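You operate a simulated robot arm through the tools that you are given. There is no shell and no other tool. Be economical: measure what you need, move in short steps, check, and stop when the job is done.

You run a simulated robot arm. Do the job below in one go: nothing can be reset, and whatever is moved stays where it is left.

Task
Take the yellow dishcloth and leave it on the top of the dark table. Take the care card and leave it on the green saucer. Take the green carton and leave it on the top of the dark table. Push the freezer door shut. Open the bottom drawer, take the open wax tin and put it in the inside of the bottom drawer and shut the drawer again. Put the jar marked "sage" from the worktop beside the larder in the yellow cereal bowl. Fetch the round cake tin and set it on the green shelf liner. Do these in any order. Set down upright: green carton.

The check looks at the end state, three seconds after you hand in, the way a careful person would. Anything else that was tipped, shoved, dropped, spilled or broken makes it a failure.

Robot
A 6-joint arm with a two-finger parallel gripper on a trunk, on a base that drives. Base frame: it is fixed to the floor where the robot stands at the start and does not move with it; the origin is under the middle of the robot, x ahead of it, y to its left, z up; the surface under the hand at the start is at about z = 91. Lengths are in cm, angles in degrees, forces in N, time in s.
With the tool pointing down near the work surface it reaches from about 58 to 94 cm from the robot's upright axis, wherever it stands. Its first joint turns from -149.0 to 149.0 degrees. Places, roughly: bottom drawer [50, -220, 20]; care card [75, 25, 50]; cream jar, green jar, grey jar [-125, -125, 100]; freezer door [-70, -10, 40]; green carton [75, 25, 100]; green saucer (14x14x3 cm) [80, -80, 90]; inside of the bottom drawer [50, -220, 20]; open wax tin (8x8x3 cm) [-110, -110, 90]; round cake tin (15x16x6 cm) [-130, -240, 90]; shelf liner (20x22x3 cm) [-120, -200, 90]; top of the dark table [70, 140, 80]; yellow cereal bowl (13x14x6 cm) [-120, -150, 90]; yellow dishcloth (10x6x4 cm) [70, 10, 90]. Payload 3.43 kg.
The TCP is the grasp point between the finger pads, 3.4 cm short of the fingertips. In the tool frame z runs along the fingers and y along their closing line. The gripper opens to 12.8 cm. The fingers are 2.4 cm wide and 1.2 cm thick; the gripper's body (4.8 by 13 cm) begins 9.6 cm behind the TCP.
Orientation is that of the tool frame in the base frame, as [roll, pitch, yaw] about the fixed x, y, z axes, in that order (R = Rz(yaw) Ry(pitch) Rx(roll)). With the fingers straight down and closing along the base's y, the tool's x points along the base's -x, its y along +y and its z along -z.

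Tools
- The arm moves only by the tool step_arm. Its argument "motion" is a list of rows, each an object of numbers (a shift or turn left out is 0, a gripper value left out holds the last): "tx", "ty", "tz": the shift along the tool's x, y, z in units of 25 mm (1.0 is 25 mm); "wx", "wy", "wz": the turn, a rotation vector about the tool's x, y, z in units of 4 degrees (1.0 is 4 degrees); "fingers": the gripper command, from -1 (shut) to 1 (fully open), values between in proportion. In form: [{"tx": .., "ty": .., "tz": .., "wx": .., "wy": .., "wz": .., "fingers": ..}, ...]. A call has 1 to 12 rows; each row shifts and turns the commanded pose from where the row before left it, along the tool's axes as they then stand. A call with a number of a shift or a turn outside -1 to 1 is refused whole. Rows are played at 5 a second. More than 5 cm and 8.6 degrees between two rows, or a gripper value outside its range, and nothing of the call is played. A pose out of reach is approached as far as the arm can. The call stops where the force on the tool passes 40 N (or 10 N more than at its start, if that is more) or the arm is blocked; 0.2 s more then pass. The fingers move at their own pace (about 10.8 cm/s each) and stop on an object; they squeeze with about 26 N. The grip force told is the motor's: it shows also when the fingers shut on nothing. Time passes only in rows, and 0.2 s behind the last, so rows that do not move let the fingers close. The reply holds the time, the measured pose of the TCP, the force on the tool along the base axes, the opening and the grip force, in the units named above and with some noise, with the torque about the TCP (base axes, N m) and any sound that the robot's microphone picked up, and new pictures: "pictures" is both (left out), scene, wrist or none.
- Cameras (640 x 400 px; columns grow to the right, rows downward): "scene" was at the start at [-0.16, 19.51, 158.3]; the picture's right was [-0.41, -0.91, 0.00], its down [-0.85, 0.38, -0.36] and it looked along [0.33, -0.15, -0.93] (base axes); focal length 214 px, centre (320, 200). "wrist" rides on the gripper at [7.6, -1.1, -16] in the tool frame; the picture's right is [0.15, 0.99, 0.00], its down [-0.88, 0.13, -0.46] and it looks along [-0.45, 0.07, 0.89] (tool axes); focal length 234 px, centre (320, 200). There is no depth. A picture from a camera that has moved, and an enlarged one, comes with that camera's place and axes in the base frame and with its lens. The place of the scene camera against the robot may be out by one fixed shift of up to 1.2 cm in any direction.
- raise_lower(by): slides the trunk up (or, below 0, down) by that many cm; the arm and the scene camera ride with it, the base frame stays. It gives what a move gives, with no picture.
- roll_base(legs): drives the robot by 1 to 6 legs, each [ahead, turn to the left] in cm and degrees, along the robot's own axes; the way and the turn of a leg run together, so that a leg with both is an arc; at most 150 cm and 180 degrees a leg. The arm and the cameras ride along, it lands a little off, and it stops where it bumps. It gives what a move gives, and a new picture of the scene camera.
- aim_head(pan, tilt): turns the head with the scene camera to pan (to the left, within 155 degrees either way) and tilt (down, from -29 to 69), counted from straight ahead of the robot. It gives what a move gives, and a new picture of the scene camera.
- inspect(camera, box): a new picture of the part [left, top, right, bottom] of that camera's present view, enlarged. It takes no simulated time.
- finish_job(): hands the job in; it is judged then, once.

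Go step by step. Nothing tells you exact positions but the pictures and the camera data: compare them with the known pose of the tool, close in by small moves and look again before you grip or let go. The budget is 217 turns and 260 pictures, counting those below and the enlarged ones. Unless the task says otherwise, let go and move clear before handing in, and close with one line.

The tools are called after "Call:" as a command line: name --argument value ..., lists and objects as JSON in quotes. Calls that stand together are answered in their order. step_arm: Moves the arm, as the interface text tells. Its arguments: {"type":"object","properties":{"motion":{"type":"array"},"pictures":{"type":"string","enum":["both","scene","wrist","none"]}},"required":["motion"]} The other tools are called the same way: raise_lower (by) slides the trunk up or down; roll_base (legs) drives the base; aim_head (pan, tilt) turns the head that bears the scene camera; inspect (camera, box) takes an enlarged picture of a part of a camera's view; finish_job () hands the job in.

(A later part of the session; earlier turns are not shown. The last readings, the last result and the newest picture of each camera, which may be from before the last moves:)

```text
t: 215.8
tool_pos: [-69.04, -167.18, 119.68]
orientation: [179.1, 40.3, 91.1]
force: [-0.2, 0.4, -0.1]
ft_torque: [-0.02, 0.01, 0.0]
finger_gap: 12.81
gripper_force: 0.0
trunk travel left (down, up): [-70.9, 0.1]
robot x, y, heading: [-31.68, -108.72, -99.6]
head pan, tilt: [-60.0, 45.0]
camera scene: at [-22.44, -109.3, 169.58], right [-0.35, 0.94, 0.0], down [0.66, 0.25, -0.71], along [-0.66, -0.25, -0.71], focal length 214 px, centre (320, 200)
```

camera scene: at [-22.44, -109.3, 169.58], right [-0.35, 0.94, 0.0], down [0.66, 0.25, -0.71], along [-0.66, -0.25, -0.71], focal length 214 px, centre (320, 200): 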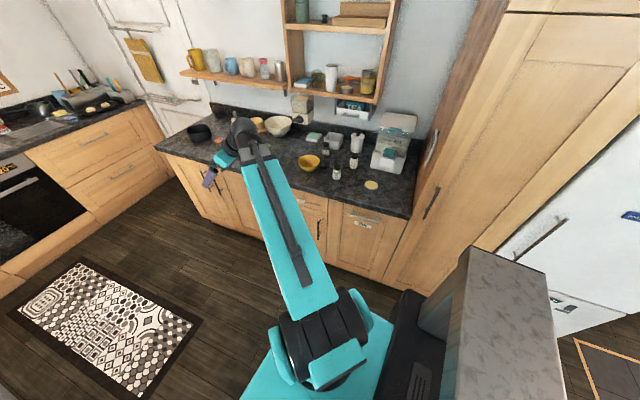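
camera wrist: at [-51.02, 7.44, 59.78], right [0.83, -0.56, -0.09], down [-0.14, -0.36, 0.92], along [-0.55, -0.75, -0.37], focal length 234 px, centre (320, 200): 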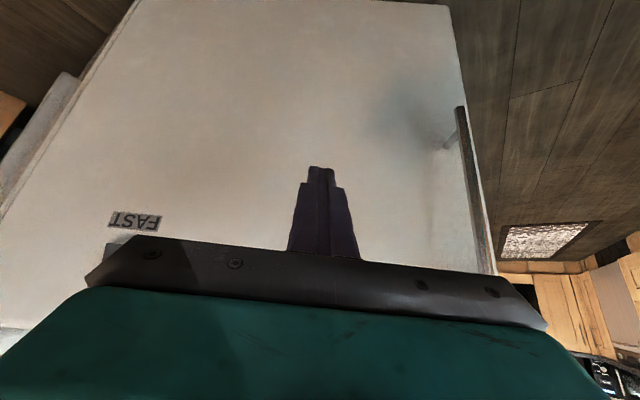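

Call:
inspect --camera "scene" --box '[270, 110, 430, 210]'

Call:
inspect --camera "scene" --box '[160, 90, 300, 178]'

```text
4.00 times, centred on (350, 160) of scene
camera zoom: at [-22.44, -109.3, 169.58], right [-0.35, 0.94, 0.0], down [0.66, 0.25, -0.71], along [-0.66, -0.25, -0.71], focal length 858 px, centre (200, 360)
```

zoom: 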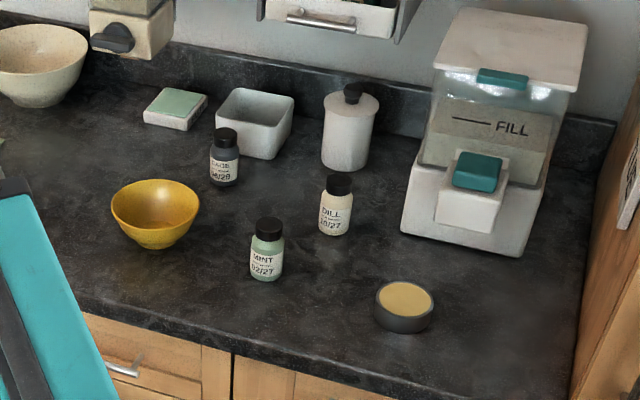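

```text
4.55 times, centred on (230, 134) of scene
camera zoom: at [-22.44, -109.3, 169.58], right [-0.35, 0.94, 0.0], down [0.66, 0.25, -0.71], along [-0.66, -0.25, -0.71], focal length 975 px, centre (729, 500)
```

zoom: 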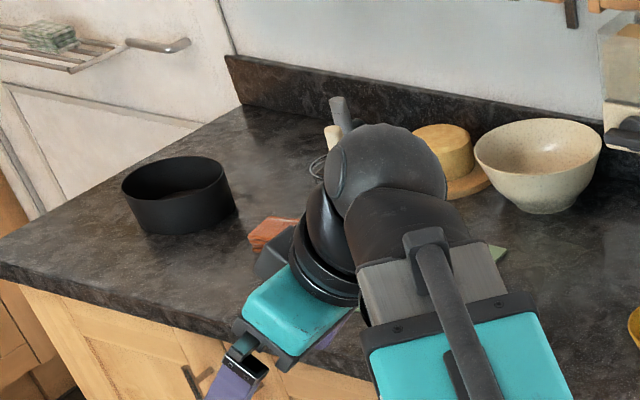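

The sage jar is the grey one at about (-133, -147); the yellow bowl is near (-117, -152) and the wax tin near (-111, -114). I drive to a place from which the jar and the bowl are both in reach.

Call:
roll_base --legs '[[0, -10], [46, 0], [0, -50]]'

Call:
aim_head --pan 5 --tilt 45

Call:
inspect --camera "wrist" --box '[0, 0, 640, 400]'

```text
t: 222.8
tool_pos: [-116.37, -147.88, 119.69]
orientation: [179.2, 40.3, 30.9]
force: [-0.8, 0.7, -0.6]
ft_torque: [-0.03, 0.01, -0.07]
finger_gap: 12.8
gripper_force: 0.1
trunk travel left (down, up): [-70.9, 0.1]
robot x, y, heading: [-47.19, -148.67, -159.5]
head pan, tilt: [-60.0, 45.0]
camera scene: at [-44.45, -157.53, 169.59], right [0.64, 0.77, 0.0], down [0.55, -0.45, -0.71], along [-0.55, 0.45, -0.71], focal length 214 px, centre (320, 200)
```

scene: 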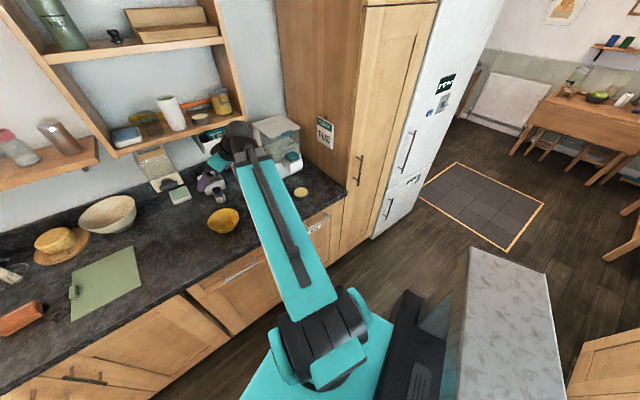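

```text
t: 224.2
tool_pos: [-116.46, -147.77, 119.77]
orientation: [179.2, 40.3, 31.1]
force: [-0.6, -0.2, -0.5]
ft_torque: [0.01, 0.03, 0.02]
finger_gap: 12.79
gripper_force: 0.0
trunk travel left (down, up): [-70.9, 0.1]
robot x, y, heading: [-47.63, -148.5, -159.5]
head pan, tilt: [5.0, 45.0]
camera scene: at [-45.43, -166.25, 169.58], right [-0.43, 0.9, 0.0], down [0.64, 0.3, -0.71], along [-0.64, -0.3, -0.71], focal length 214 px, centre (320, 200)
```

scene: 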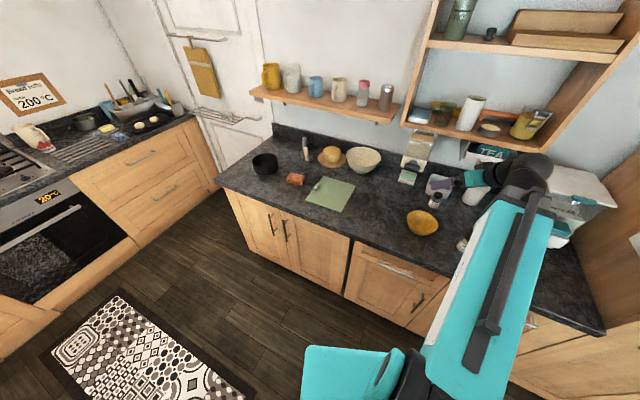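

```text
1.00 times, centred on (320, 200) of wrist (not enlarged: the box is as wide or as high as the picture)
camera zoom: at [-103.36, -138.53, 126.93], right [0.61, -0.79, -0.08], down [-0.26, -0.3, 0.92], along [-0.75, -0.54, -0.39], focal length 234 px, centre (320, 200)
```

zoom: 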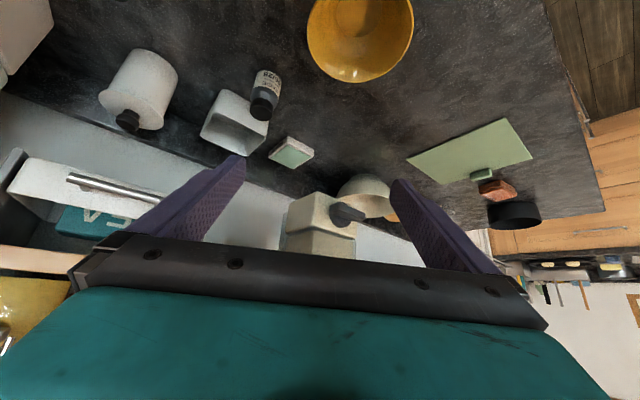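

Sage jar at (-133, -147), about 9.5 cm tall. I line up with the fingers opened to 7 cm and approach along the tool axis.

Call:
step_arm --motion '[{"ty": -0.92, "tx": 0.39, "fingers": 0.1}, {"ty": -0.92, "tx": 0.39}, {"ty": -0.92, "tx": 0.39}, {"ty": -0.92, "tx": 0.39}, {"tz": 1}, {"tz": 1}, {"tz": 1}, {"tz": 1}, {"tz": 1}, {"tz": 1}]' --pictures "wrist"

```text
t: 226.4
tool_pos: [-126.96, -143.6, 105.62]
orientation: [179.0, 40.2, 30.9]
force: [-0.7, -0.4, 0.6]
ft_torque: [0.0, -0.01, 0.01]
finger_gap: 7.02
gripper_force: 0.1
trunk travel left (down, up): [-70.9, 0.1]
robot x, y, heading: [-47.56, -149.09, -159.6]
head pan, tilt: [5.0, 45.0]
camera wrist: at [-113.86, -134.31, 112.77], right [0.61, -0.79, -0.08], down [-0.26, -0.3, 0.92], along [-0.75, -0.54, -0.39], focal length 234 px, centre (320, 200)
```

wrist: 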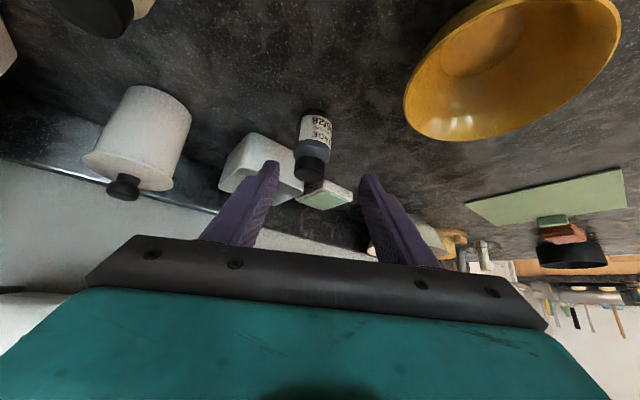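

Call:
step_arm --motion '[{"tz": 1, "ty": -0.1}, {"tz": 1, "ty": -0.1}, {"tz": 1}, {"tz": 0.8}]' --pictures "wrist"

```text
t: 227.4
tool_pos: [-132.32, -146.51, 98.54]
orientation: [179.2, 40.3, 31.0]
force: [-1.1, -0.1, 0.5]
ft_torque: [-0.02, 0.01, -0.04]
finger_gap: 7.03
gripper_force: 0.1
trunk travel left (down, up): [-70.9, 0.1]
robot x, y, heading: [-47.38, -148.77, -159.4]
head pan, tilt: [5.0, 45.0]
camera wrist: at [-119.32, -137.2, 105.57], right [0.61, -0.79, -0.08], down [-0.26, -0.3, 0.92], along [-0.75, -0.54, -0.39], focal length 234 px, centre (320, 200)
```

wrist: 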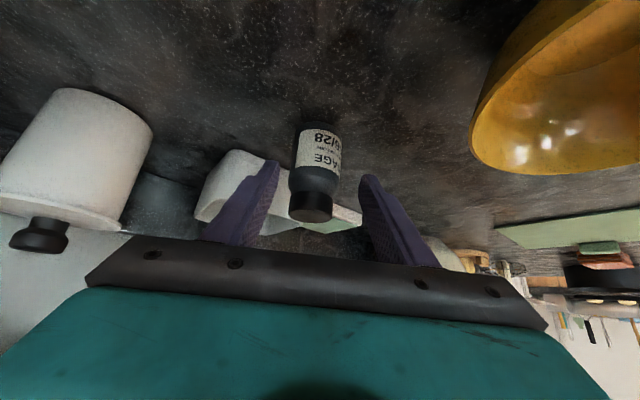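

Call:
step_arm --motion '[{"tz": 0.45}, {"fingers": -1}, {"fingers": -1}, {"fingers": -1}]' --pictures "wrist"

```text
t: 228.4
tool_pos: [-133.14, -146.93, 97.57]
orientation: [179.1, 40.3, 31.0]
force: [-0.8, -1.4, 0.2]
ft_torque: [0.01, -0.01, -0.01]
finger_gap: 4.51
gripper_force: 26.0
trunk travel left (down, up): [-70.9, 0.1]
robot x, y, heading: [-47.53, -148.53, -159.9]
head pan, tilt: [5.0, 45.0]
camera wrist: at [-119.92, -137.61, 104.73], right [0.61, -0.79, -0.08], down [-0.26, -0.3, 0.92], along [-0.75, -0.54, -0.39], focal length 234 px, centre (320, 200)
```

wrist: 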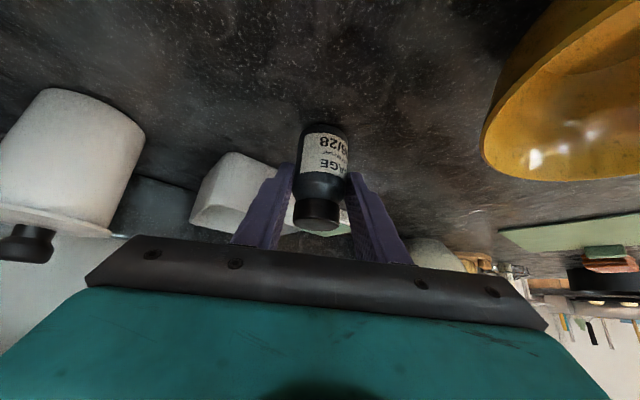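

Held. I lift the jar, back the robot 10 cm, and shift over the yellow bowl.

Call:
step_arm --motion '[{"tx": -0.65, "tz": -0.76}, {"tx": -0.65, "tz": -0.76}, {"tx": -0.65, "tz": -0.76}, {"tx": -0.65, "tz": -0.76}, {"tx": -0.65, "tz": -0.76}]' --pictures "none"

Call:
roll_base --legs '[[-10, 0]]'

Call:
inspect --camera "wrist" --box '[0, 0, 640, 400]'

```text
t: 229.6
tool_pos: [-133.05, -147.07, 110.17]
orientation: [179.2, 40.4, 31.0]
force: [0.3, 0.9, -1.7]
ft_torque: [0.07, 0.0, 0.01]
finger_gap: 4.49
gripper_force: 25.9
trunk travel left (down, up): [-70.9, 0.1]
robot x, y, heading: [-47.22, -148.7, -159.4]
head pan, tilt: [5.0, 45.0]
```

```text
t: 230.8
tool_pos: [-123.34, -143.35, 110.19]
orientation: [179.1, 40.4, 31.0]
force: [-0.7, 0.9, -0.7]
ft_torque: [0.01, -0.02, -0.02]
finger_gap: 4.46
gripper_force: 26.2
trunk travel left (down, up): [-70.9, 0.1]
robot x, y, heading: [-37.85, -145.21, -159.1]
head pan, tilt: [5.0, 45.0]
camera scene: at [-35.7, -162.61, 169.59], right [-0.43, 0.9, 0.0], down [0.64, 0.3, -0.71], along [-0.64, -0.31, -0.71], focal length 214 px, centre (320, 200)
```

scene: 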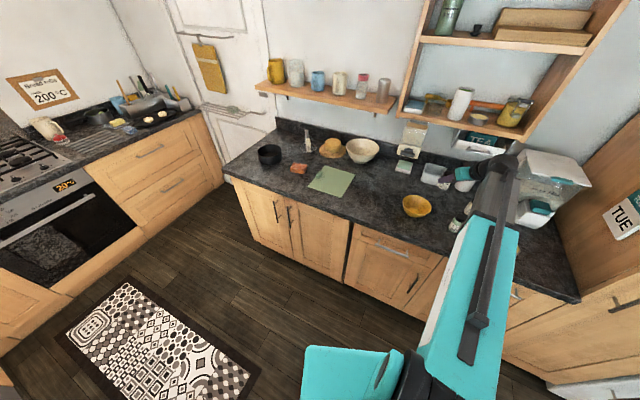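

```text
1.00 times, centred on (320, 200) of wrist (not enlarged: the box is as wide or as high as the picture)
camera zoom: at [-110.36, -133.97, 117.28], right [0.61, -0.79, -0.08], down [-0.26, -0.3, 0.92], along [-0.75, -0.54, -0.39], focal length 234 px, centre (320, 200)
```

zoom: 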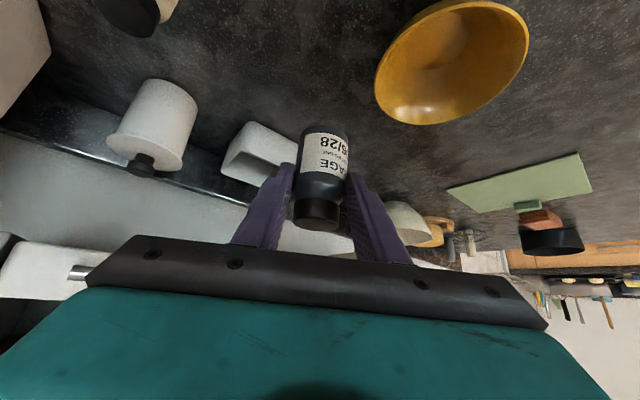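

Call:
step_arm --motion '[{"ty": 0.83, "tx": 0.14, "tz": -0.12}, {"ty": 0.83, "tx": 0.14, "tz": -0.12}, {"ty": 0.83, "tx": 0.14, "tz": -0.12}, {"ty": 0.83, "tx": 0.14, "tz": -0.12}, {"ty": 0.83, "tx": 0.14, "tz": -0.12}]' --pictures "wrist"

Call:
inspect --camera "scene" --box '[360, 150, 500, 238]'

```text
t: 232.0
tool_pos: [-115.96, -151.12, 110.22]
orientation: [179.2, 40.4, 30.9]
force: [0.6, -0.5, -0.6]
ft_torque: [-0.02, -0.02, -0.02]
finger_gap: 4.48
gripper_force: 25.7
trunk travel left (down, up): [-70.9, 0.1]
robot x, y, heading: [-37.65, -145.28, -159.4]
head pan, tilt: [5.0, 45.0]
camera wrist: at [-103.04, -141.74, 117.34], right [0.61, -0.79, -0.08], down [-0.26, -0.3, 0.92], along [-0.75, -0.54, -0.39], focal length 234 px, centre (320, 200)
```

wrist: 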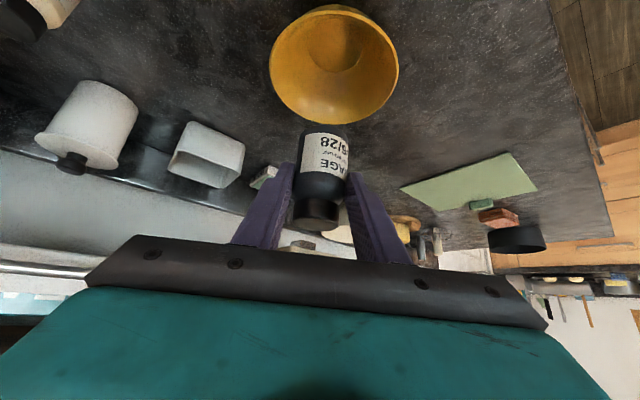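

```text
4.55 times, centred on (430, 194) of scene
camera zoom: at [-35.86, -162.69, 169.58], right [-0.43, 0.9, 0.0], down [0.64, 0.3, -0.71], along [-0.64, -0.3, -0.71], focal length 975 px, centre (-180, 227)
```

zoom: 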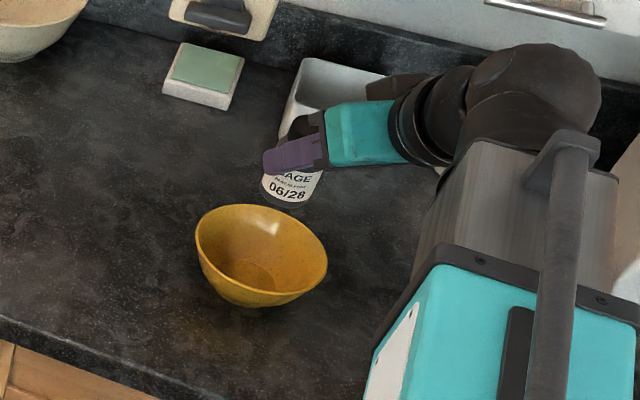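

Call:
step_arm --motion '[{"tx": 0.2, "tz": -0.18, "ty": -0.07}, {"tx": 0.65, "tz": 0.76}, {"tx": 0.65, "tz": 0.76}, {"tx": 0.65, "tz": 0.76}]' --pictures "wrist"

Call:
inspect --camera "scene" --box '[360, 150, 500, 238]'

```text
t: 233.0
tool_pos: [-115.56, -150.62, 102.67]
orientation: [179.1, 40.4, 30.8]
force: [0.6, 0.0, -0.7]
ft_torque: [0.0, -0.02, 0.02]
finger_gap: 4.49
gripper_force: 25.8
trunk travel left (down, up): [-70.9, 0.1]
robot x, y, heading: [-37.68, -144.95, -159.4]
head pan, tilt: [5.0, 45.0]
camera wrist: at [-102.58, -141.29, 109.8], right [0.61, -0.79, -0.08], down [-0.26, -0.3, 0.92], along [-0.75, -0.54, -0.39], focal length 234 px, centre (320, 200)
```

wrist: 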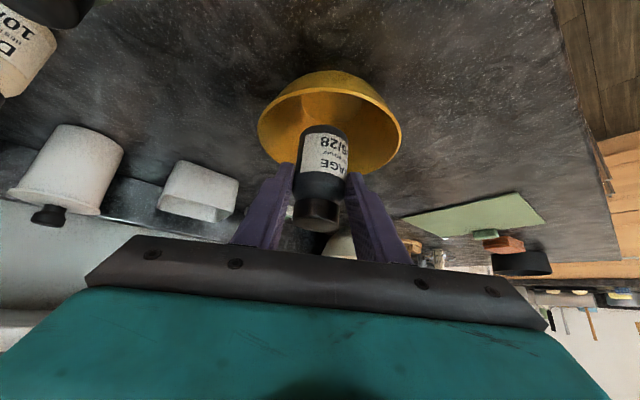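

```text
4.55 times, centred on (430, 194) of scene
camera zoom: at [-35.9, -162.67, 169.59], right [-0.43, 0.9, 0.0], down [0.64, 0.3, -0.71], along [-0.64, -0.3, -0.71], focal length 975 px, centre (-180, 227)
```

zoom: 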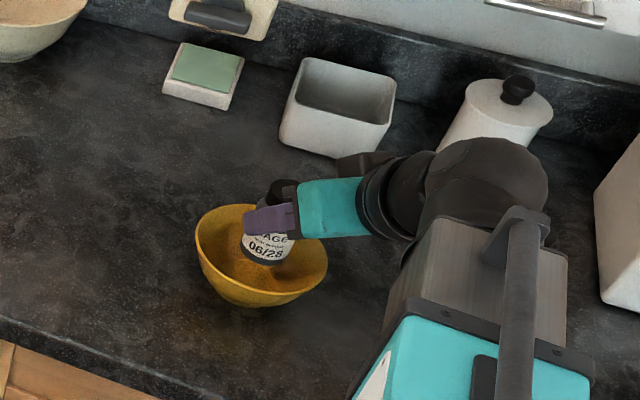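

Well centred. I lower gently until the jar stands in the bowl.

Call:
step_arm --motion '[{"tx": 0.4, "tz": 0.46}, {"tx": 0.26, "tz": 0.3}, {"tx": 0.13, "tz": 0.15}, {"tx": 0.13, "tz": 0.15}, {"tx": 0.13, "tz": 0.15}, {"tx": 0.13, "tz": 0.15}]' --pictures "wrist"

```text
t: 234.4
tool_pos: [-115.55, -150.53, 98.24]
orientation: [179.2, 40.4, 31.0]
force: [0.2, 0.4, 5.2]
ft_torque: [0.02, 0.12, 0.04]
finger_gap: 4.49
gripper_force: 25.9
trunk travel left (down, up): [-70.9, 0.1]
robot x, y, heading: [-38.02, -145.14, -159.6]
head pan, tilt: [5.0, 45.0]
camera wrist: at [-102.46, -141.25, 105.38], right [0.61, -0.79, -0.08], down [-0.26, -0.3, 0.92], along [-0.75, -0.54, -0.38], focal length 234 px, centre (320, 200)
```

wrist: 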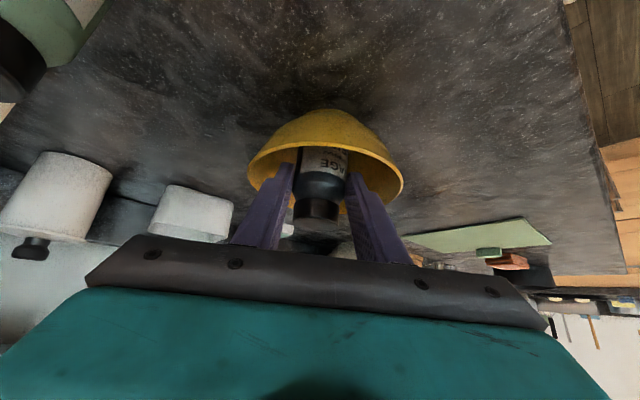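

Call:
step_arm --motion '[{"fingers": -0.05}, {"fingers": -0.05}, {"tz": -0.5}, {"tz": -1}, {"tz": -1}, {"tz": -1}, {"tz": -1}]' --pictures "wrist"

Call:
inspect --camera "scene" --box '[360, 150, 500, 238]'

```text
t: 236.0
tool_pos: [-109.32, -146.59, 106.82]
orientation: [179.1, 40.2, 31.0]
force: [0.0, 0.5, 0.0]
ft_torque: [0.05, 0.01, -0.01]
finger_gap: 6.08
gripper_force: 0.1
trunk travel left (down, up): [-70.9, 0.1]
robot x, y, heading: [-37.69, -145.43, -159.4]
head pan, tilt: [5.0, 45.0]
camera wrist: at [-96.33, -137.34, 113.93], right [0.61, -0.79, -0.08], down [-0.26, -0.3, 0.92], along [-0.75, -0.54, -0.39], focal length 234 px, centre (320, 200)
```

wrist: 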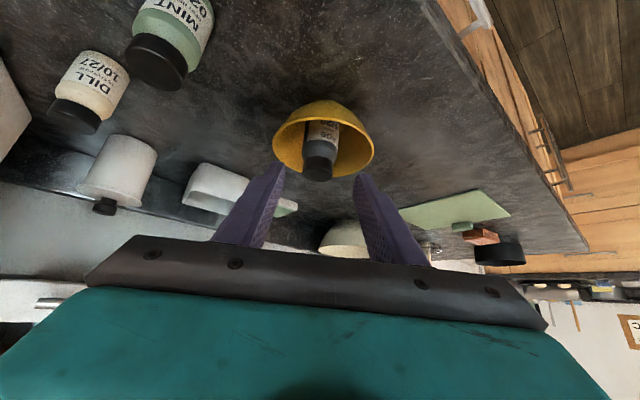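

```text
4.55 times, centred on (430, 194) of scene
camera zoom: at [-35.84, -162.67, 169.58], right [-0.43, 0.9, 0.0], down [0.64, 0.3, -0.71], along [-0.64, -0.3, -0.71], focal length 975 px, centre (-180, 227)
```

zoom: 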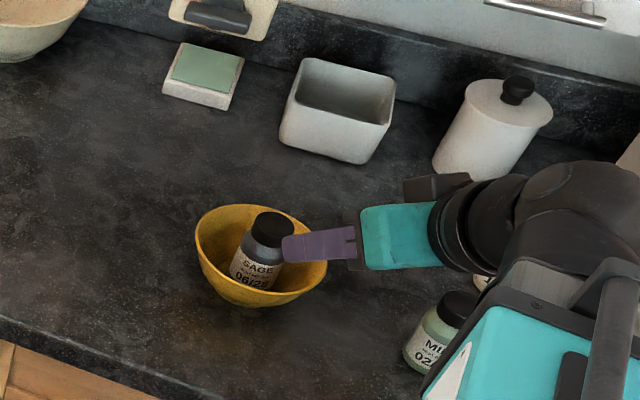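

The sage jar stands in the yellow bowl. Next the cake tin: I rise and look at the tin and the green liner.

Call:
step_arm --motion '[{"tx": -0.65, "tz": -0.76}, {"tx": -0.65, "tz": -0.76}, {"tx": -0.65, "tz": -0.76}, {"tx": -0.65, "tz": -0.76}, {"tx": -0.65, "tz": -0.76, "fingers": 1}]' --pictures "none"

Call:
inspect --camera "scene" --box '[240, 120, 400, 220]'

```text
t: 237.2
tool_pos: [-109.53, -146.49, 119.13]
orientation: [179.1, 40.3, 30.8]
force: [-0.4, -0.2, -0.1]
ft_torque: [-0.02, 0.02, -0.01]
finger_gap: 12.82
gripper_force: 0.2
trunk travel left (down, up): [-70.9, 0.1]
robot x, y, heading: [-38.03, -145.27, -159.7]
head pan, tilt: [5.0, 45.0]
```

```text
4.00 times, centred on (320, 170) of scene
camera zoom: at [-35.85, -162.67, 169.58], right [-0.43, 0.9, 0.0], down [0.64, 0.3, -0.71], along [-0.64, -0.3, -0.71], focal length 858 px, centre (320, 320)
```

zoom: 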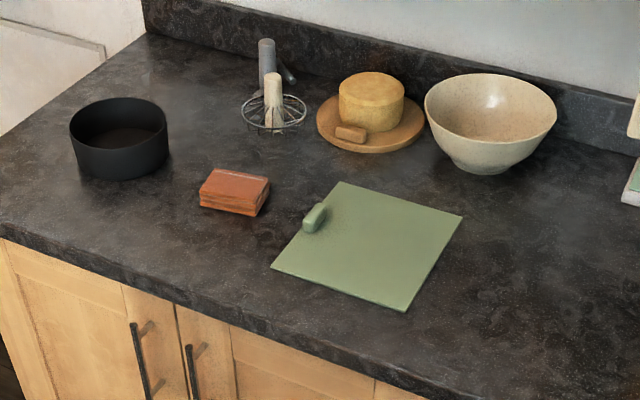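

The tin is open, about 15 cm wide, at (-127, -240); the liner spans x -134 to -112, y -206 to -186. The tin is too wide for the gripper, so I'll pinch its wall. I drive to about (-45, -215).

Call:
roll_base --legs '[[0, 64], [72, 0], [0, -85]]'

Call:
aim_head --pan 0 --tilt 45

Call:
inspect --camera "wrist" --box '[0, 0, 640, 400]'

```text
t: 250.4
tool_pos: [-111.66, -193.27, 119.2]
orientation: [179.1, 40.3, 10.8]
force: [-0.4, 0.6, 0.5]
ft_torque: [0.02, -0.02, -0.02]
finger_gap: 12.79
gripper_force: 0.1
trunk travel left (down, up): [-70.9, 0.1]
robot x, y, heading: [-43.83, -213.27, -179.2]
head pan, tilt: [5.0, 45.0]
camera scene: at [-48.17, -230.37, 169.6], right [-0.1, 0.99, 0.0], down [0.7, 0.07, -0.71], along [-0.7, -0.07, -0.71], focal length 214 px, centre (320, 200)
```

scene: 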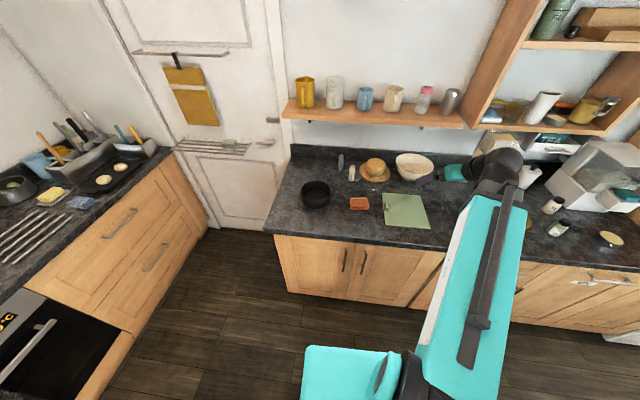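

```text
t: 251.1
tool_pos: [-111.69, -193.27, 119.25]
orientation: [179.0, 40.4, 10.8]
force: [-0.3, 0.5, -0.9]
ft_torque: [-0.03, 0.0, -0.01]
finger_gap: 12.79
gripper_force: 0.1
trunk travel left (down, up): [-70.9, 0.1]
robot x, y, heading: [-43.76, -212.97, -179.1]
head pan, tilt: [0.0, 45.0]
camera scene: at [-48.11, -229.71, 169.59], right [-0.02, 1.0, 0.0], down [0.71, 0.01, -0.71], along [-0.71, -0.01, -0.71], focal length 214 px, centre (320, 200)
```

scene: 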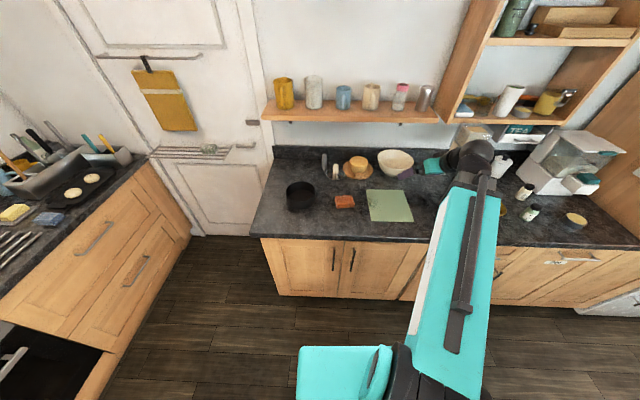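

```text
1.00 times, centred on (320, 200) of wrist (not enlarged: the box is as wide or as high as the picture)
camera zoom: at [-96.12, -189.09, 126.33], right [0.3, -0.95, -0.08], down [-0.35, -0.19, 0.92], along [-0.89, -0.25, -0.39], focal length 234 px, centre (320, 200)
```

zoom: 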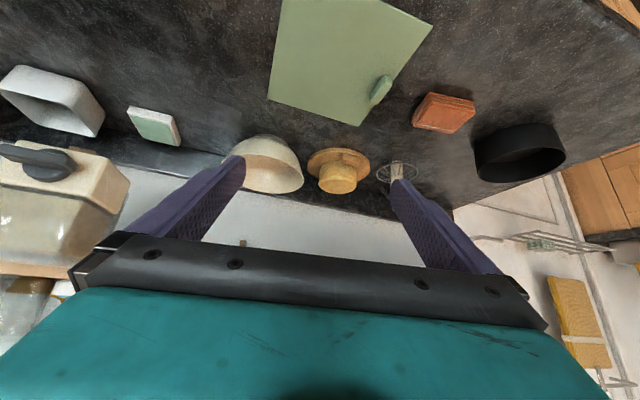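

Call:
step_arm --motion '[{"ty": 1, "tz": 0.3, "tx": -0.35}, {"ty": 1, "tz": 0.3, "tx": -0.35}, {"ty": 1, "tz": 0.3, "tx": -0.35}, {"ty": 1}, {"ty": 1}, {"ty": 1}, {"ty": 1}, {"ty": 1}, {"ty": 1}, {"ty": 1}, {"ty": 1}, {"ty": 1}]' --pictures "wrist"

```text
t: 253.7
tool_pos: [-113.74, -223.13, 121.01]
orientation: [179.1, 40.2, 10.9]
force: [-0.9, 0.1, -1.0]
ft_torque: [0.0, -0.03, 0.0]
finger_gap: 12.81
gripper_force: 0.2
out of reach, approached as far as the arm can: row 5, 6, 7, 8, 9, 10, 11
trunk travel left (down, up): [-70.9, 0.1]
robot x, y, heading: [-44.12, -213.17, -179.1]
head pan, tilt: [0.0, 45.0]
camera wrist: at [-98.28, -218.94, 128.15], right [0.3, -0.95, -0.08], down [-0.35, -0.19, 0.92], along [-0.89, -0.25, -0.39], focal length 234 px, centre (320, 200)
```

wrist: 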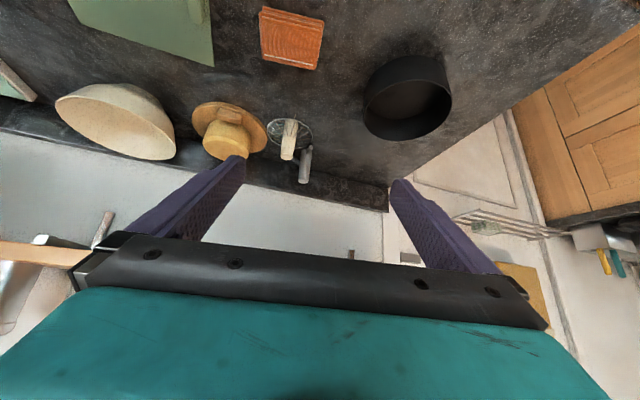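

Call:
inspect --camera "scene" --box '[260, 150, 380, 225]'

Call:
inspect --camera "wrist" --box '[320, 30, 480, 150]'

```text
5.33 times, centred on (320, 188) of scene
camera zoom: at [-48.14, -229.81, 169.58], right [-0.02, 1.0, 0.0], down [0.71, 0.01, -0.71], along [-0.71, -0.01, -0.71], focal length 1144 px, centre (320, 267)
```

zoom: 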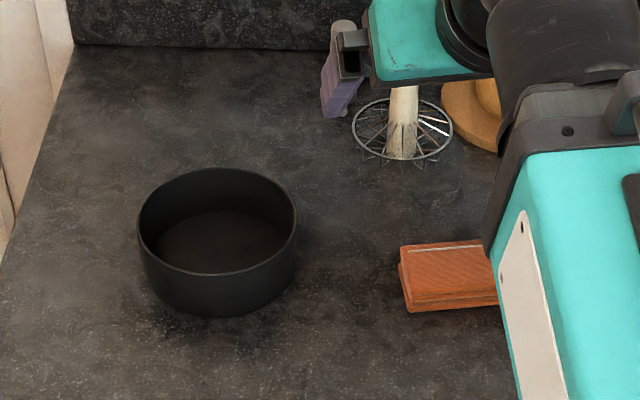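

```text
3.33 times, centred on (400, 90) of wrist
camera zoom: at [-98.28, -218.94, 128.15], right [0.3, -0.95, -0.08], down [-0.35, -0.19, 0.92], along [-0.89, -0.25, -0.39], focal length 781 px, centre (53, 567)
```

zoom: 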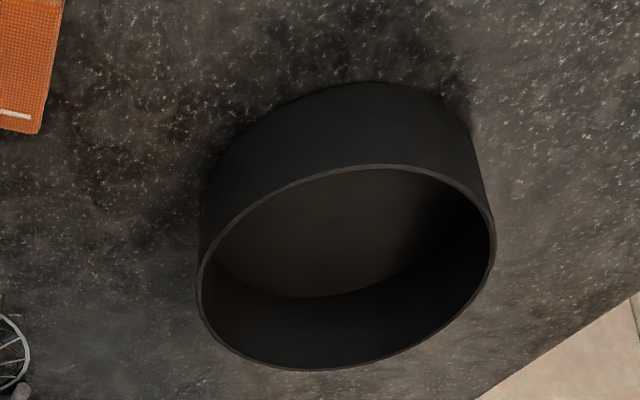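

The tin's rim centre is about (-125, -240.5), z 97. I'll pinch its +y wall near (-126.4, -233.1). I move above it.

Call:
step_arm --motion '[{"tz": 0.96, "tx": -0.125, "ty": 0.37, "fingers": -0.2}, {"tz": 0.96, "tx": -0.125, "ty": 0.37}, {"tz": 0.96, "tx": -0.125, "ty": 0.37}, {"tz": 0.96, "tx": -0.125, "ty": 0.37}, {"tz": 0.96, "tx": -0.125, "ty": 0.37}, {"tz": 0.96, "tx": -0.125, "ty": 0.37}, {"tz": 0.96, "tx": -0.125, "ty": 0.37}, {"tz": 0.96, "tx": -0.125, "ty": 0.37}]' --pictures "wrist"

Call:
inspect --camera "scene" --box '[240, 140, 400, 240]'

```text
t: 255.5
tool_pos: [-126.05, -233.26, 107.9]
orientation: [179.1, 40.2, 10.8]
force: [-0.7, -1.1, 0.3]
ft_torque: [-0.01, 0.0, 0.03]
finger_gap: 5.13
gripper_force: 0.1
trunk travel left (down, up): [-70.9, 0.1]
robot x, y, heading: [-44.07, -212.84, -178.8]
head pan, tilt: [0.0, 45.0]
camera wrist: at [-110.59, -229.1, 114.99], right [0.3, -0.95, -0.08], down [-0.35, -0.19, 0.92], along [-0.89, -0.25, -0.39], focal length 234 px, centre (320, 200)
```

wrist: 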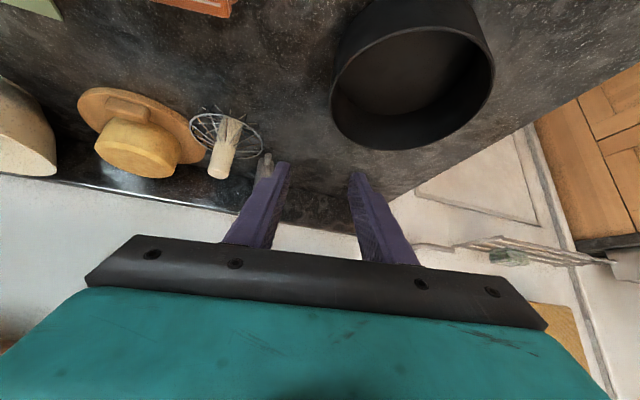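

```text
4.00 times, centred on (320, 190) of scene
camera zoom: at [-48.19, -229.8, 169.58], right [-0.02, 1.0, 0.0], down [0.71, 0.01, -0.71], along [-0.71, -0.01, -0.71], focal length 858 px, centre (320, 240)
```

zoom: 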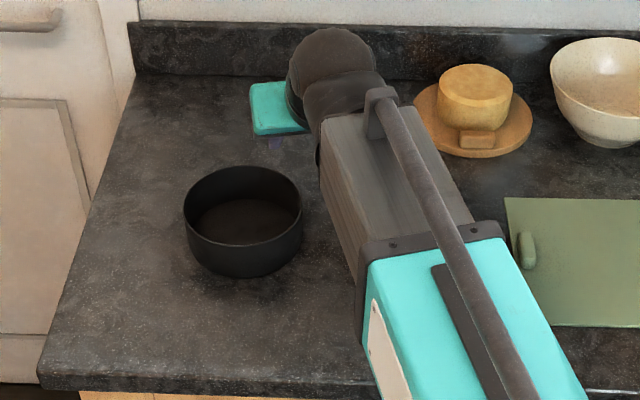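

Call:
step_arm --motion '[{"tz": 0.755, "tx": 0.79}, {"tz": 0.755, "tx": 0.79}, {"tz": 0.6, "tx": 0.63}]' --pictures "wrist"

Call:
inspect --camera "wrist" --box '[230, 100, 430, 225]'

```text
t: 256.3
tool_pos: [-125.14, -233.23, 100.4]
orientation: [179.1, 40.3, 10.8]
force: [0.1, -0.5, -0.2]
ft_torque: [-0.02, 0.01, 0.0]
finger_gap: 5.1
gripper_force: 0.0
trunk travel left (down, up): [-70.9, 0.1]
robot x, y, heading: [-43.93, -212.75, -179.0]
head pan, tilt: [0.0, 45.0]
camera wrist: at [-109.71, -228.95, 107.42], right [0.3, -0.95, -0.08], down [-0.34, -0.19, 0.92], along [-0.89, -0.25, -0.39], focal length 234 px, centre (320, 200)
```

wrist: 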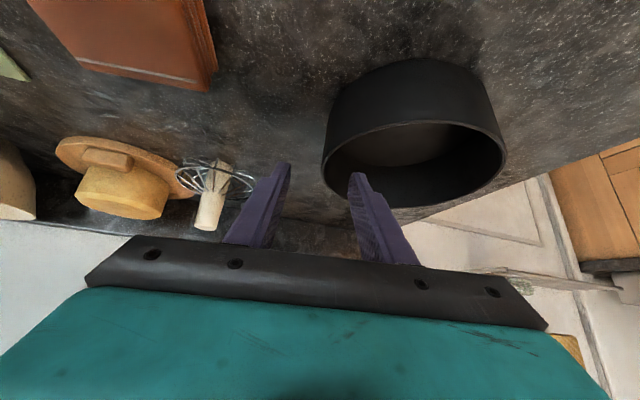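

```text
3.20 times, centred on (330, 162) of wrist
camera zoom: at [-109.71, -228.95, 107.42], right [0.3, -0.95, -0.08], down [-0.34, -0.19, 0.92], along [-0.89, -0.25, -0.39], focal length 749 px, centre (288, 320)
```

zoom: 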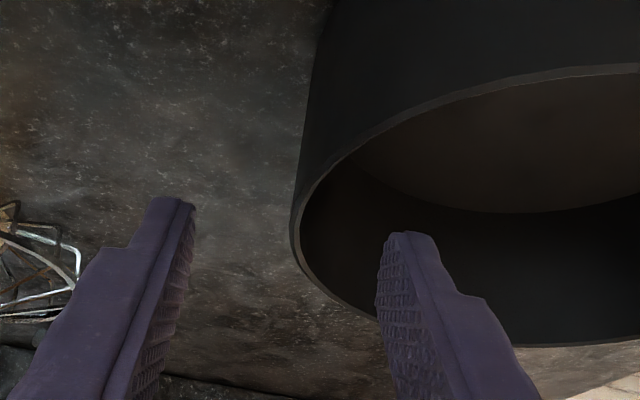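

Call:
step_arm --motion '[{"tz": 0.39, "tx": 0.65, "ty": 0.06}, {"tz": 0.39, "tx": 0.65}]' --pictures "wrist"

Call:
inspect --camera "wrist" --box '[230, 100, 430, 225]'

```text
t: 256.9
tool_pos: [-123.96, -233.15, 96.8]
orientation: [179.1, 40.4, 10.9]
force: [0.0, 0.7, -0.5]
ft_torque: [0.0, 0.01, 0.0]
finger_gap: 5.1
gripper_force: 0.1
trunk travel left (down, up): [-70.9, 0.1]
robot x, y, heading: [-43.91, -213.14, -179.2]
head pan, tilt: [0.0, 45.0]
camera wrist: at [-108.56, -228.94, 103.86], right [0.31, -0.95, -0.08], down [-0.34, -0.19, 0.92], along [-0.89, -0.25, -0.39], focal length 234 px, centre (320, 200)
```

wrist: 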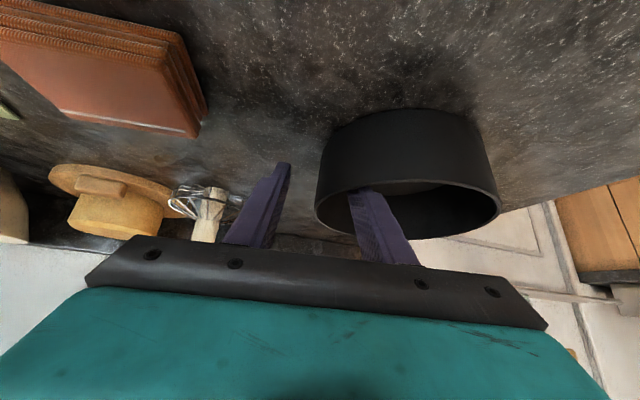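

```text
3.20 times, centred on (330, 162) of wrist
camera zoom: at [-108.56, -228.94, 103.86], right [0.31, -0.95, -0.08], down [-0.34, -0.19, 0.92], along [-0.89, -0.25, -0.39], focal length 749 px, centre (288, 320)
```

zoom: 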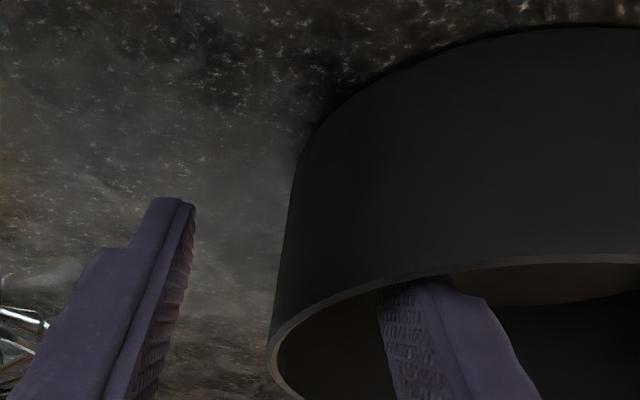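

The inner finger is inside the tin and the outer one outside. I close and lift a little.

Call:
step_arm --motion '[{"fingers": -1}, {"fingers": -1}, {"fingers": -1}, {"fingers": -1}, {"tx": -0.32, "tz": -0.38}, {"tx": -0.65, "tz": -0.76}]' --pictures "wrist"

Call:
inspect --camera "scene" --box '[240, 140, 400, 240]'

```text
t: 258.3
tool_pos: [-124.09, -233.01, 100.5]
orientation: [179.1, 40.4, 10.8]
force: [-0.3, 0.2, -2.8]
ft_torque: [0.19, 0.01, 0.01]
finger_gap: 0.91
gripper_force: 25.9
trunk travel left (down, up): [-70.9, 0.1]
robot x, y, heading: [-43.58, -213.19, -179.2]
head pan, tilt: [0.0, 45.0]
camera wrist: at [-108.57, -228.86, 107.68], right [0.3, -0.95, -0.08], down [-0.35, -0.19, 0.92], along [-0.89, -0.25, -0.39], focal length 234 px, centre (320, 200)
```

wrist: 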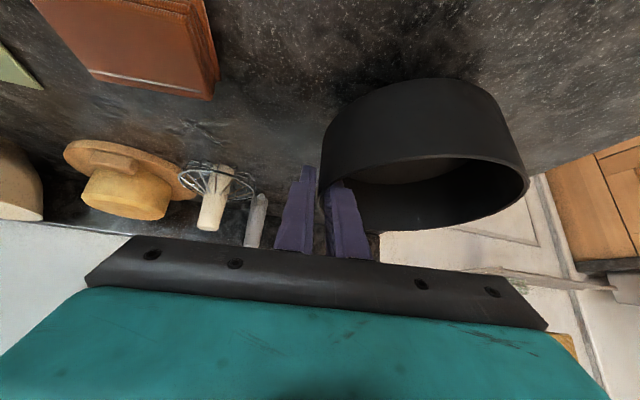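

```text
4.00 times, centred on (320, 190) of scene
camera zoom: at [-48.18, -229.78, 169.58], right [-0.02, 1.0, 0.0], down [0.71, 0.01, -0.71], along [-0.71, -0.01, -0.71], focal length 858 px, centre (320, 240)
```

zoom: 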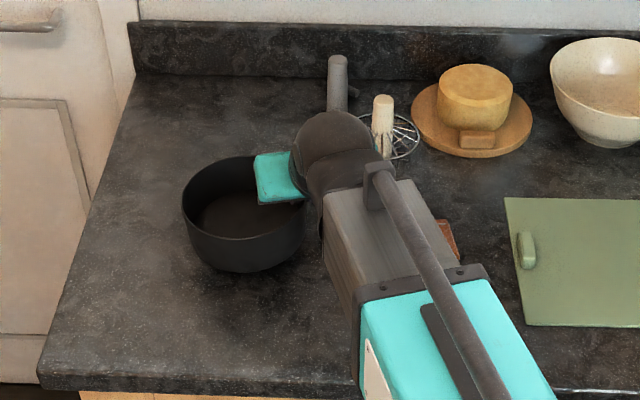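

The tin hangs level from its wall. I lift it clear and carry it sideways toward the liner.

Call:
step_arm --motion '[{"tx": -0.65, "tz": -0.76}, {"tx": -0.65, "tz": -0.76}, {"tx": -0.65, "tz": -0.76}, {"ty": -1}, {"ty": -1}, {"ty": -1}, {"ty": -1}, {"ty": -1}, {"ty": -1}, {"ty": -1}, {"ty": -1}, {"ty": -1}]' --pictures "none"

Call:
step_arm --motion '[{"ty": -1, "tx": 0.37, "tz": -0.31}, {"ty": -1, "tx": 0.37, "tz": -0.31}, {"ty": -1, "tx": 0.37, "tz": -0.31}, {"ty": -1, "tx": 0.37, "tz": -0.31}, {"ty": -1, "tx": 0.37, "tz": -0.31}, {"ty": -1, "tx": 0.37, "tz": -0.31}, {"ty": -1, "tx": 0.37, "tz": -0.31}, {"ty": -1, "tx": 0.37, "tz": -0.31}]' --pictures "wrist"

Call:
inspect --camera "scene" --box '[300, 140, 460, 240]'

```text
t: 260.9
tool_pos: [-128.48, -210.94, 107.84]
orientation: [179.1, 40.2, 10.8]
force: [0.2, 0.3, -2.6]
ft_torque: [0.22, -0.02, 0.03]
finger_gap: 0.91
gripper_force: 26.2
trunk travel left (down, up): [-70.9, 0.1]
robot x, y, heading: [-44.13, -212.99, -179.3]
head pan, tilt: [0.0, 45.0]
```

```text
t: 262.7
tool_pos: [-123.03, -189.36, 107.46]
orientation: [179.2, 40.3, 10.8]
force: [-0.2, -0.1, -3.0]
ft_torque: [0.23, 0.01, 0.02]
finger_gap: 0.89
gripper_force: 25.6
trunk travel left (down, up): [-70.9, 0.1]
robot x, y, heading: [-43.97, -213.03, -179.2]
head pan, tilt: [0.0, 45.0]
camera wrist: at [-107.51, -185.22, 114.62], right [0.31, -0.95, -0.08], down [-0.35, -0.19, 0.92], along [-0.89, -0.25, -0.39], focal length 234 px, centre (320, 200)
```

wrist: 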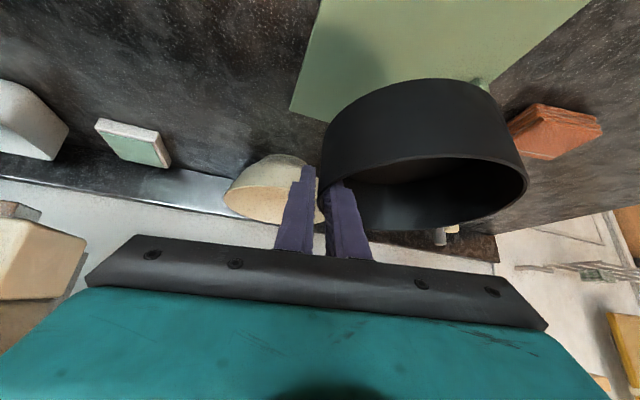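

```text
4.00 times, centred on (380, 190) of scene
camera zoom: at [-48.17, -229.72, 169.59], right [-0.02, 1.0, 0.0], down [0.71, 0.01, -0.71], along [-0.71, -0.01, -0.71], focal length 858 px, centre (80, 240)
```

zoom: 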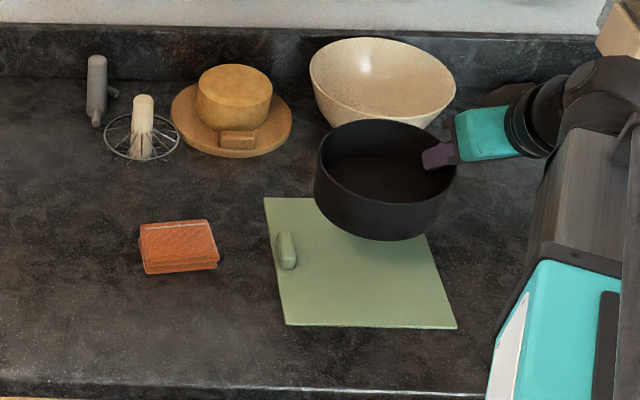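

The tin is nearly above the liner's middle; I shift 0.8 cm to stay clear of the liner's tab, then lower.

Call:
step_arm --motion '[{"ty": -0.35}, {"tx": 0.65, "tz": 0.76}, {"tx": 0.65, "tz": 0.76}, {"tx": 0.65, "tz": 0.76}, {"tx": 0.2, "tz": 0.23}]' --pictures "none"

Call:
inspect --camera "scene" --box '[300, 140, 460, 240]'

```text
t: 263.9
tool_pos: [-123.09, -188.75, 99.2]
orientation: [179.1, 40.3, 10.8]
force: [-0.2, -0.6, -3.5]
ft_torque: [0.18, 0.01, 0.01]
finger_gap: 0.9
gripper_force: 25.8
trunk travel left (down, up): [-70.9, 0.1]
robot x, y, heading: [-43.79, -213.31, -179.2]
head pan, tilt: [0.0, 45.0]
```

```text
4.00 times, centred on (380, 190) of scene
camera zoom: at [-48.19, -229.76, 169.59], right [-0.02, 1.0, 0.0], down [0.71, 0.01, -0.71], along [-0.71, -0.01, -0.71], focal length 858 px, centre (80, 240)
```

zoom: 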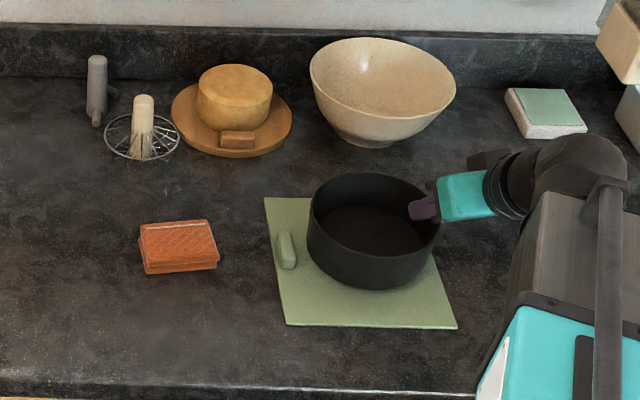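

Call:
step_arm --motion '[{"tx": 0.26, "tz": 0.3}, {"tx": 0.13, "tz": 0.15}, {"tx": 0.1, "tz": 0.12}, {"tx": 0.1, "tz": 0.12}]' --pictures "none"

```text
t: 264.9
tool_pos: [-123.13, -188.62, 97.33]
orientation: [179.2, 40.6, 10.7]
force: [-0.7, 5.8, 16.1]
ft_torque: [-0.23, -0.6, 0.43]
finger_gap: 0.93
gripper_force: 25.8
trunk travel left (down, up): [-70.9, 0.1]
robot x, y, heading: [-44.06, -213.2, -179.0]
head pan, tilt: [0.0, 45.0]
```

In contact. I open to 5 cm and rise straight up.

Call:
step_arm --motion '[{"tx": -0.05, "tz": -0.06}, {"fingers": -0.3}, {"fingers": -0.3}, {"tx": -0.65, "tz": -0.76}, {"tx": -0.65, "tz": -0.76}, {"tx": -0.65, "tz": -0.76}, {"tx": -0.65, "tz": -0.76}]' --pictures "wrist"

Call:
inspect --camera "scene" --box '[300, 140, 460, 240]'

```text
t: 266.5
tool_pos: [-123.16, -188.67, 107.17]
orientation: [179.1, 40.3, 10.7]
force: [0.2, 0.1, -0.4]
ft_torque: [-0.03, 0.0, -0.03]
finger_gap: 4.49
gripper_force: 0.1
trunk travel left (down, up): [-70.9, 0.1]
robot x, y, heading: [-43.72, -213.05, -179.1]
head pan, tilt: [0.0, 45.0]
camera wrist: at [-107.75, -184.38, 114.31], right [0.3, -0.95, -0.08], down [-0.35, -0.19, 0.92], along [-0.89, -0.25, -0.39], focal length 234 px, centre (320, 200)
```

wrist: 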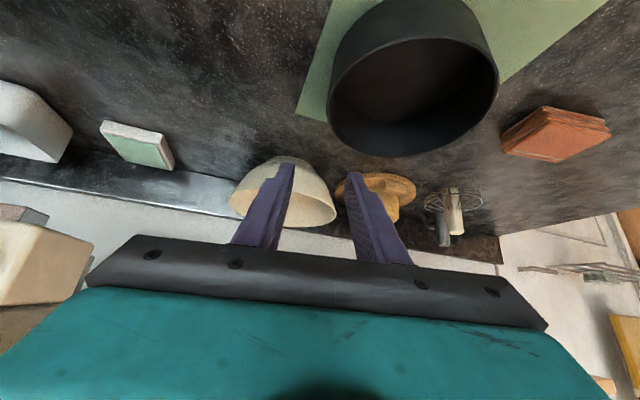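

```text
4.00 times, centred on (380, 190) of scene
camera zoom: at [-48.13, -229.77, 169.58], right [-0.02, 1.0, 0.0], down [0.71, 0.01, -0.71], along [-0.71, -0.01, -0.71], focal length 858 px, centre (80, 240)
```

zoom: 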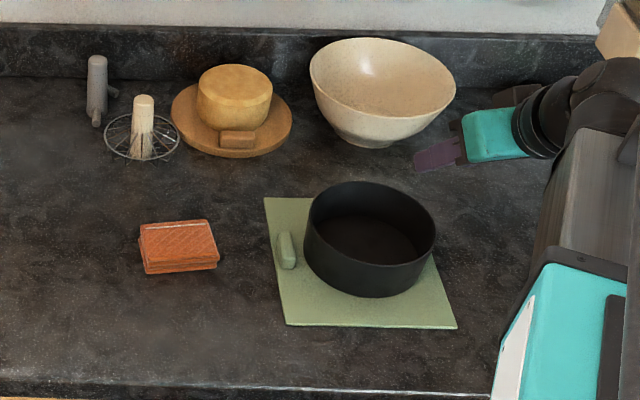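

The cake tin stands on the green liner. Next the bottom drawer: I raise the arm and turn to face the opposite counter.

Call:
step_arm --motion '[{"tx": -0.65, "tz": -0.76}, {"tx": -0.65, "tz": -0.76}, {"tx": -0.65, "tz": -0.76}, {"tx": -0.65, "tz": -0.76, "fingers": -0.4}, {"tx": 0.76, "tz": -0.65}, {"tx": 0.76, "tz": -0.65}, {"tx": 0.76, "tz": -0.65}]' --pictures "none"

Call:
roll_base --legs '[[0, 180]]'

```text
t: 268.1
tool_pos: [-115.94, -187.04, 117.11]
orientation: [179.1, 40.3, 10.8]
force: [-0.4, 0.0, 0.0]
ft_torque: [0.03, 0.01, -0.01]
finger_gap: 3.83
gripper_force: 0.0
trunk travel left (down, up): [-70.9, 0.1]
robot x, y, heading: [-43.8, -213.12, -178.8]
head pan, tilt: [0.0, 45.0]
```

```text
t: 278.7
tool_pos: [27.95, -239.85, 117.09]
orientation: [179.2, 40.4, -169.8]
force: [0.0, 0.4, 0.2]
ft_torque: [0.01, -0.02, -0.01]
finger_gap: 3.8
gripper_force: 0.0
trunk travel left (down, up): [-70.9, 0.1]
robot x, y, heading: [-43.83, -207.17, -0.5]
head pan, tilt: [0.0, 45.0]
camera scene: at [-41.04, -189.64, 169.58], right [-0.01, -1.0, 0.0], down [-0.71, 0.0, -0.71], along [0.71, 0.0, -0.71], focal length 214 px, centre (320, 200)
```

scene: 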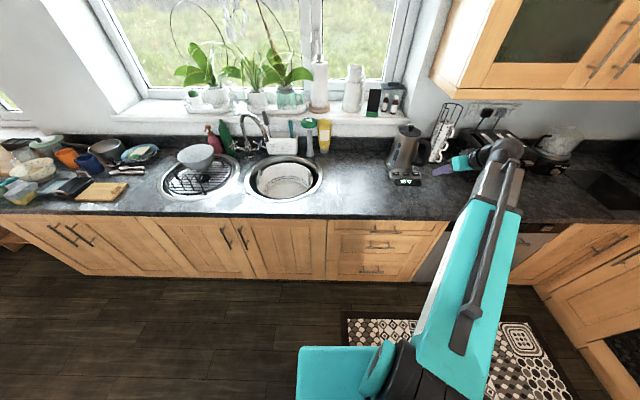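

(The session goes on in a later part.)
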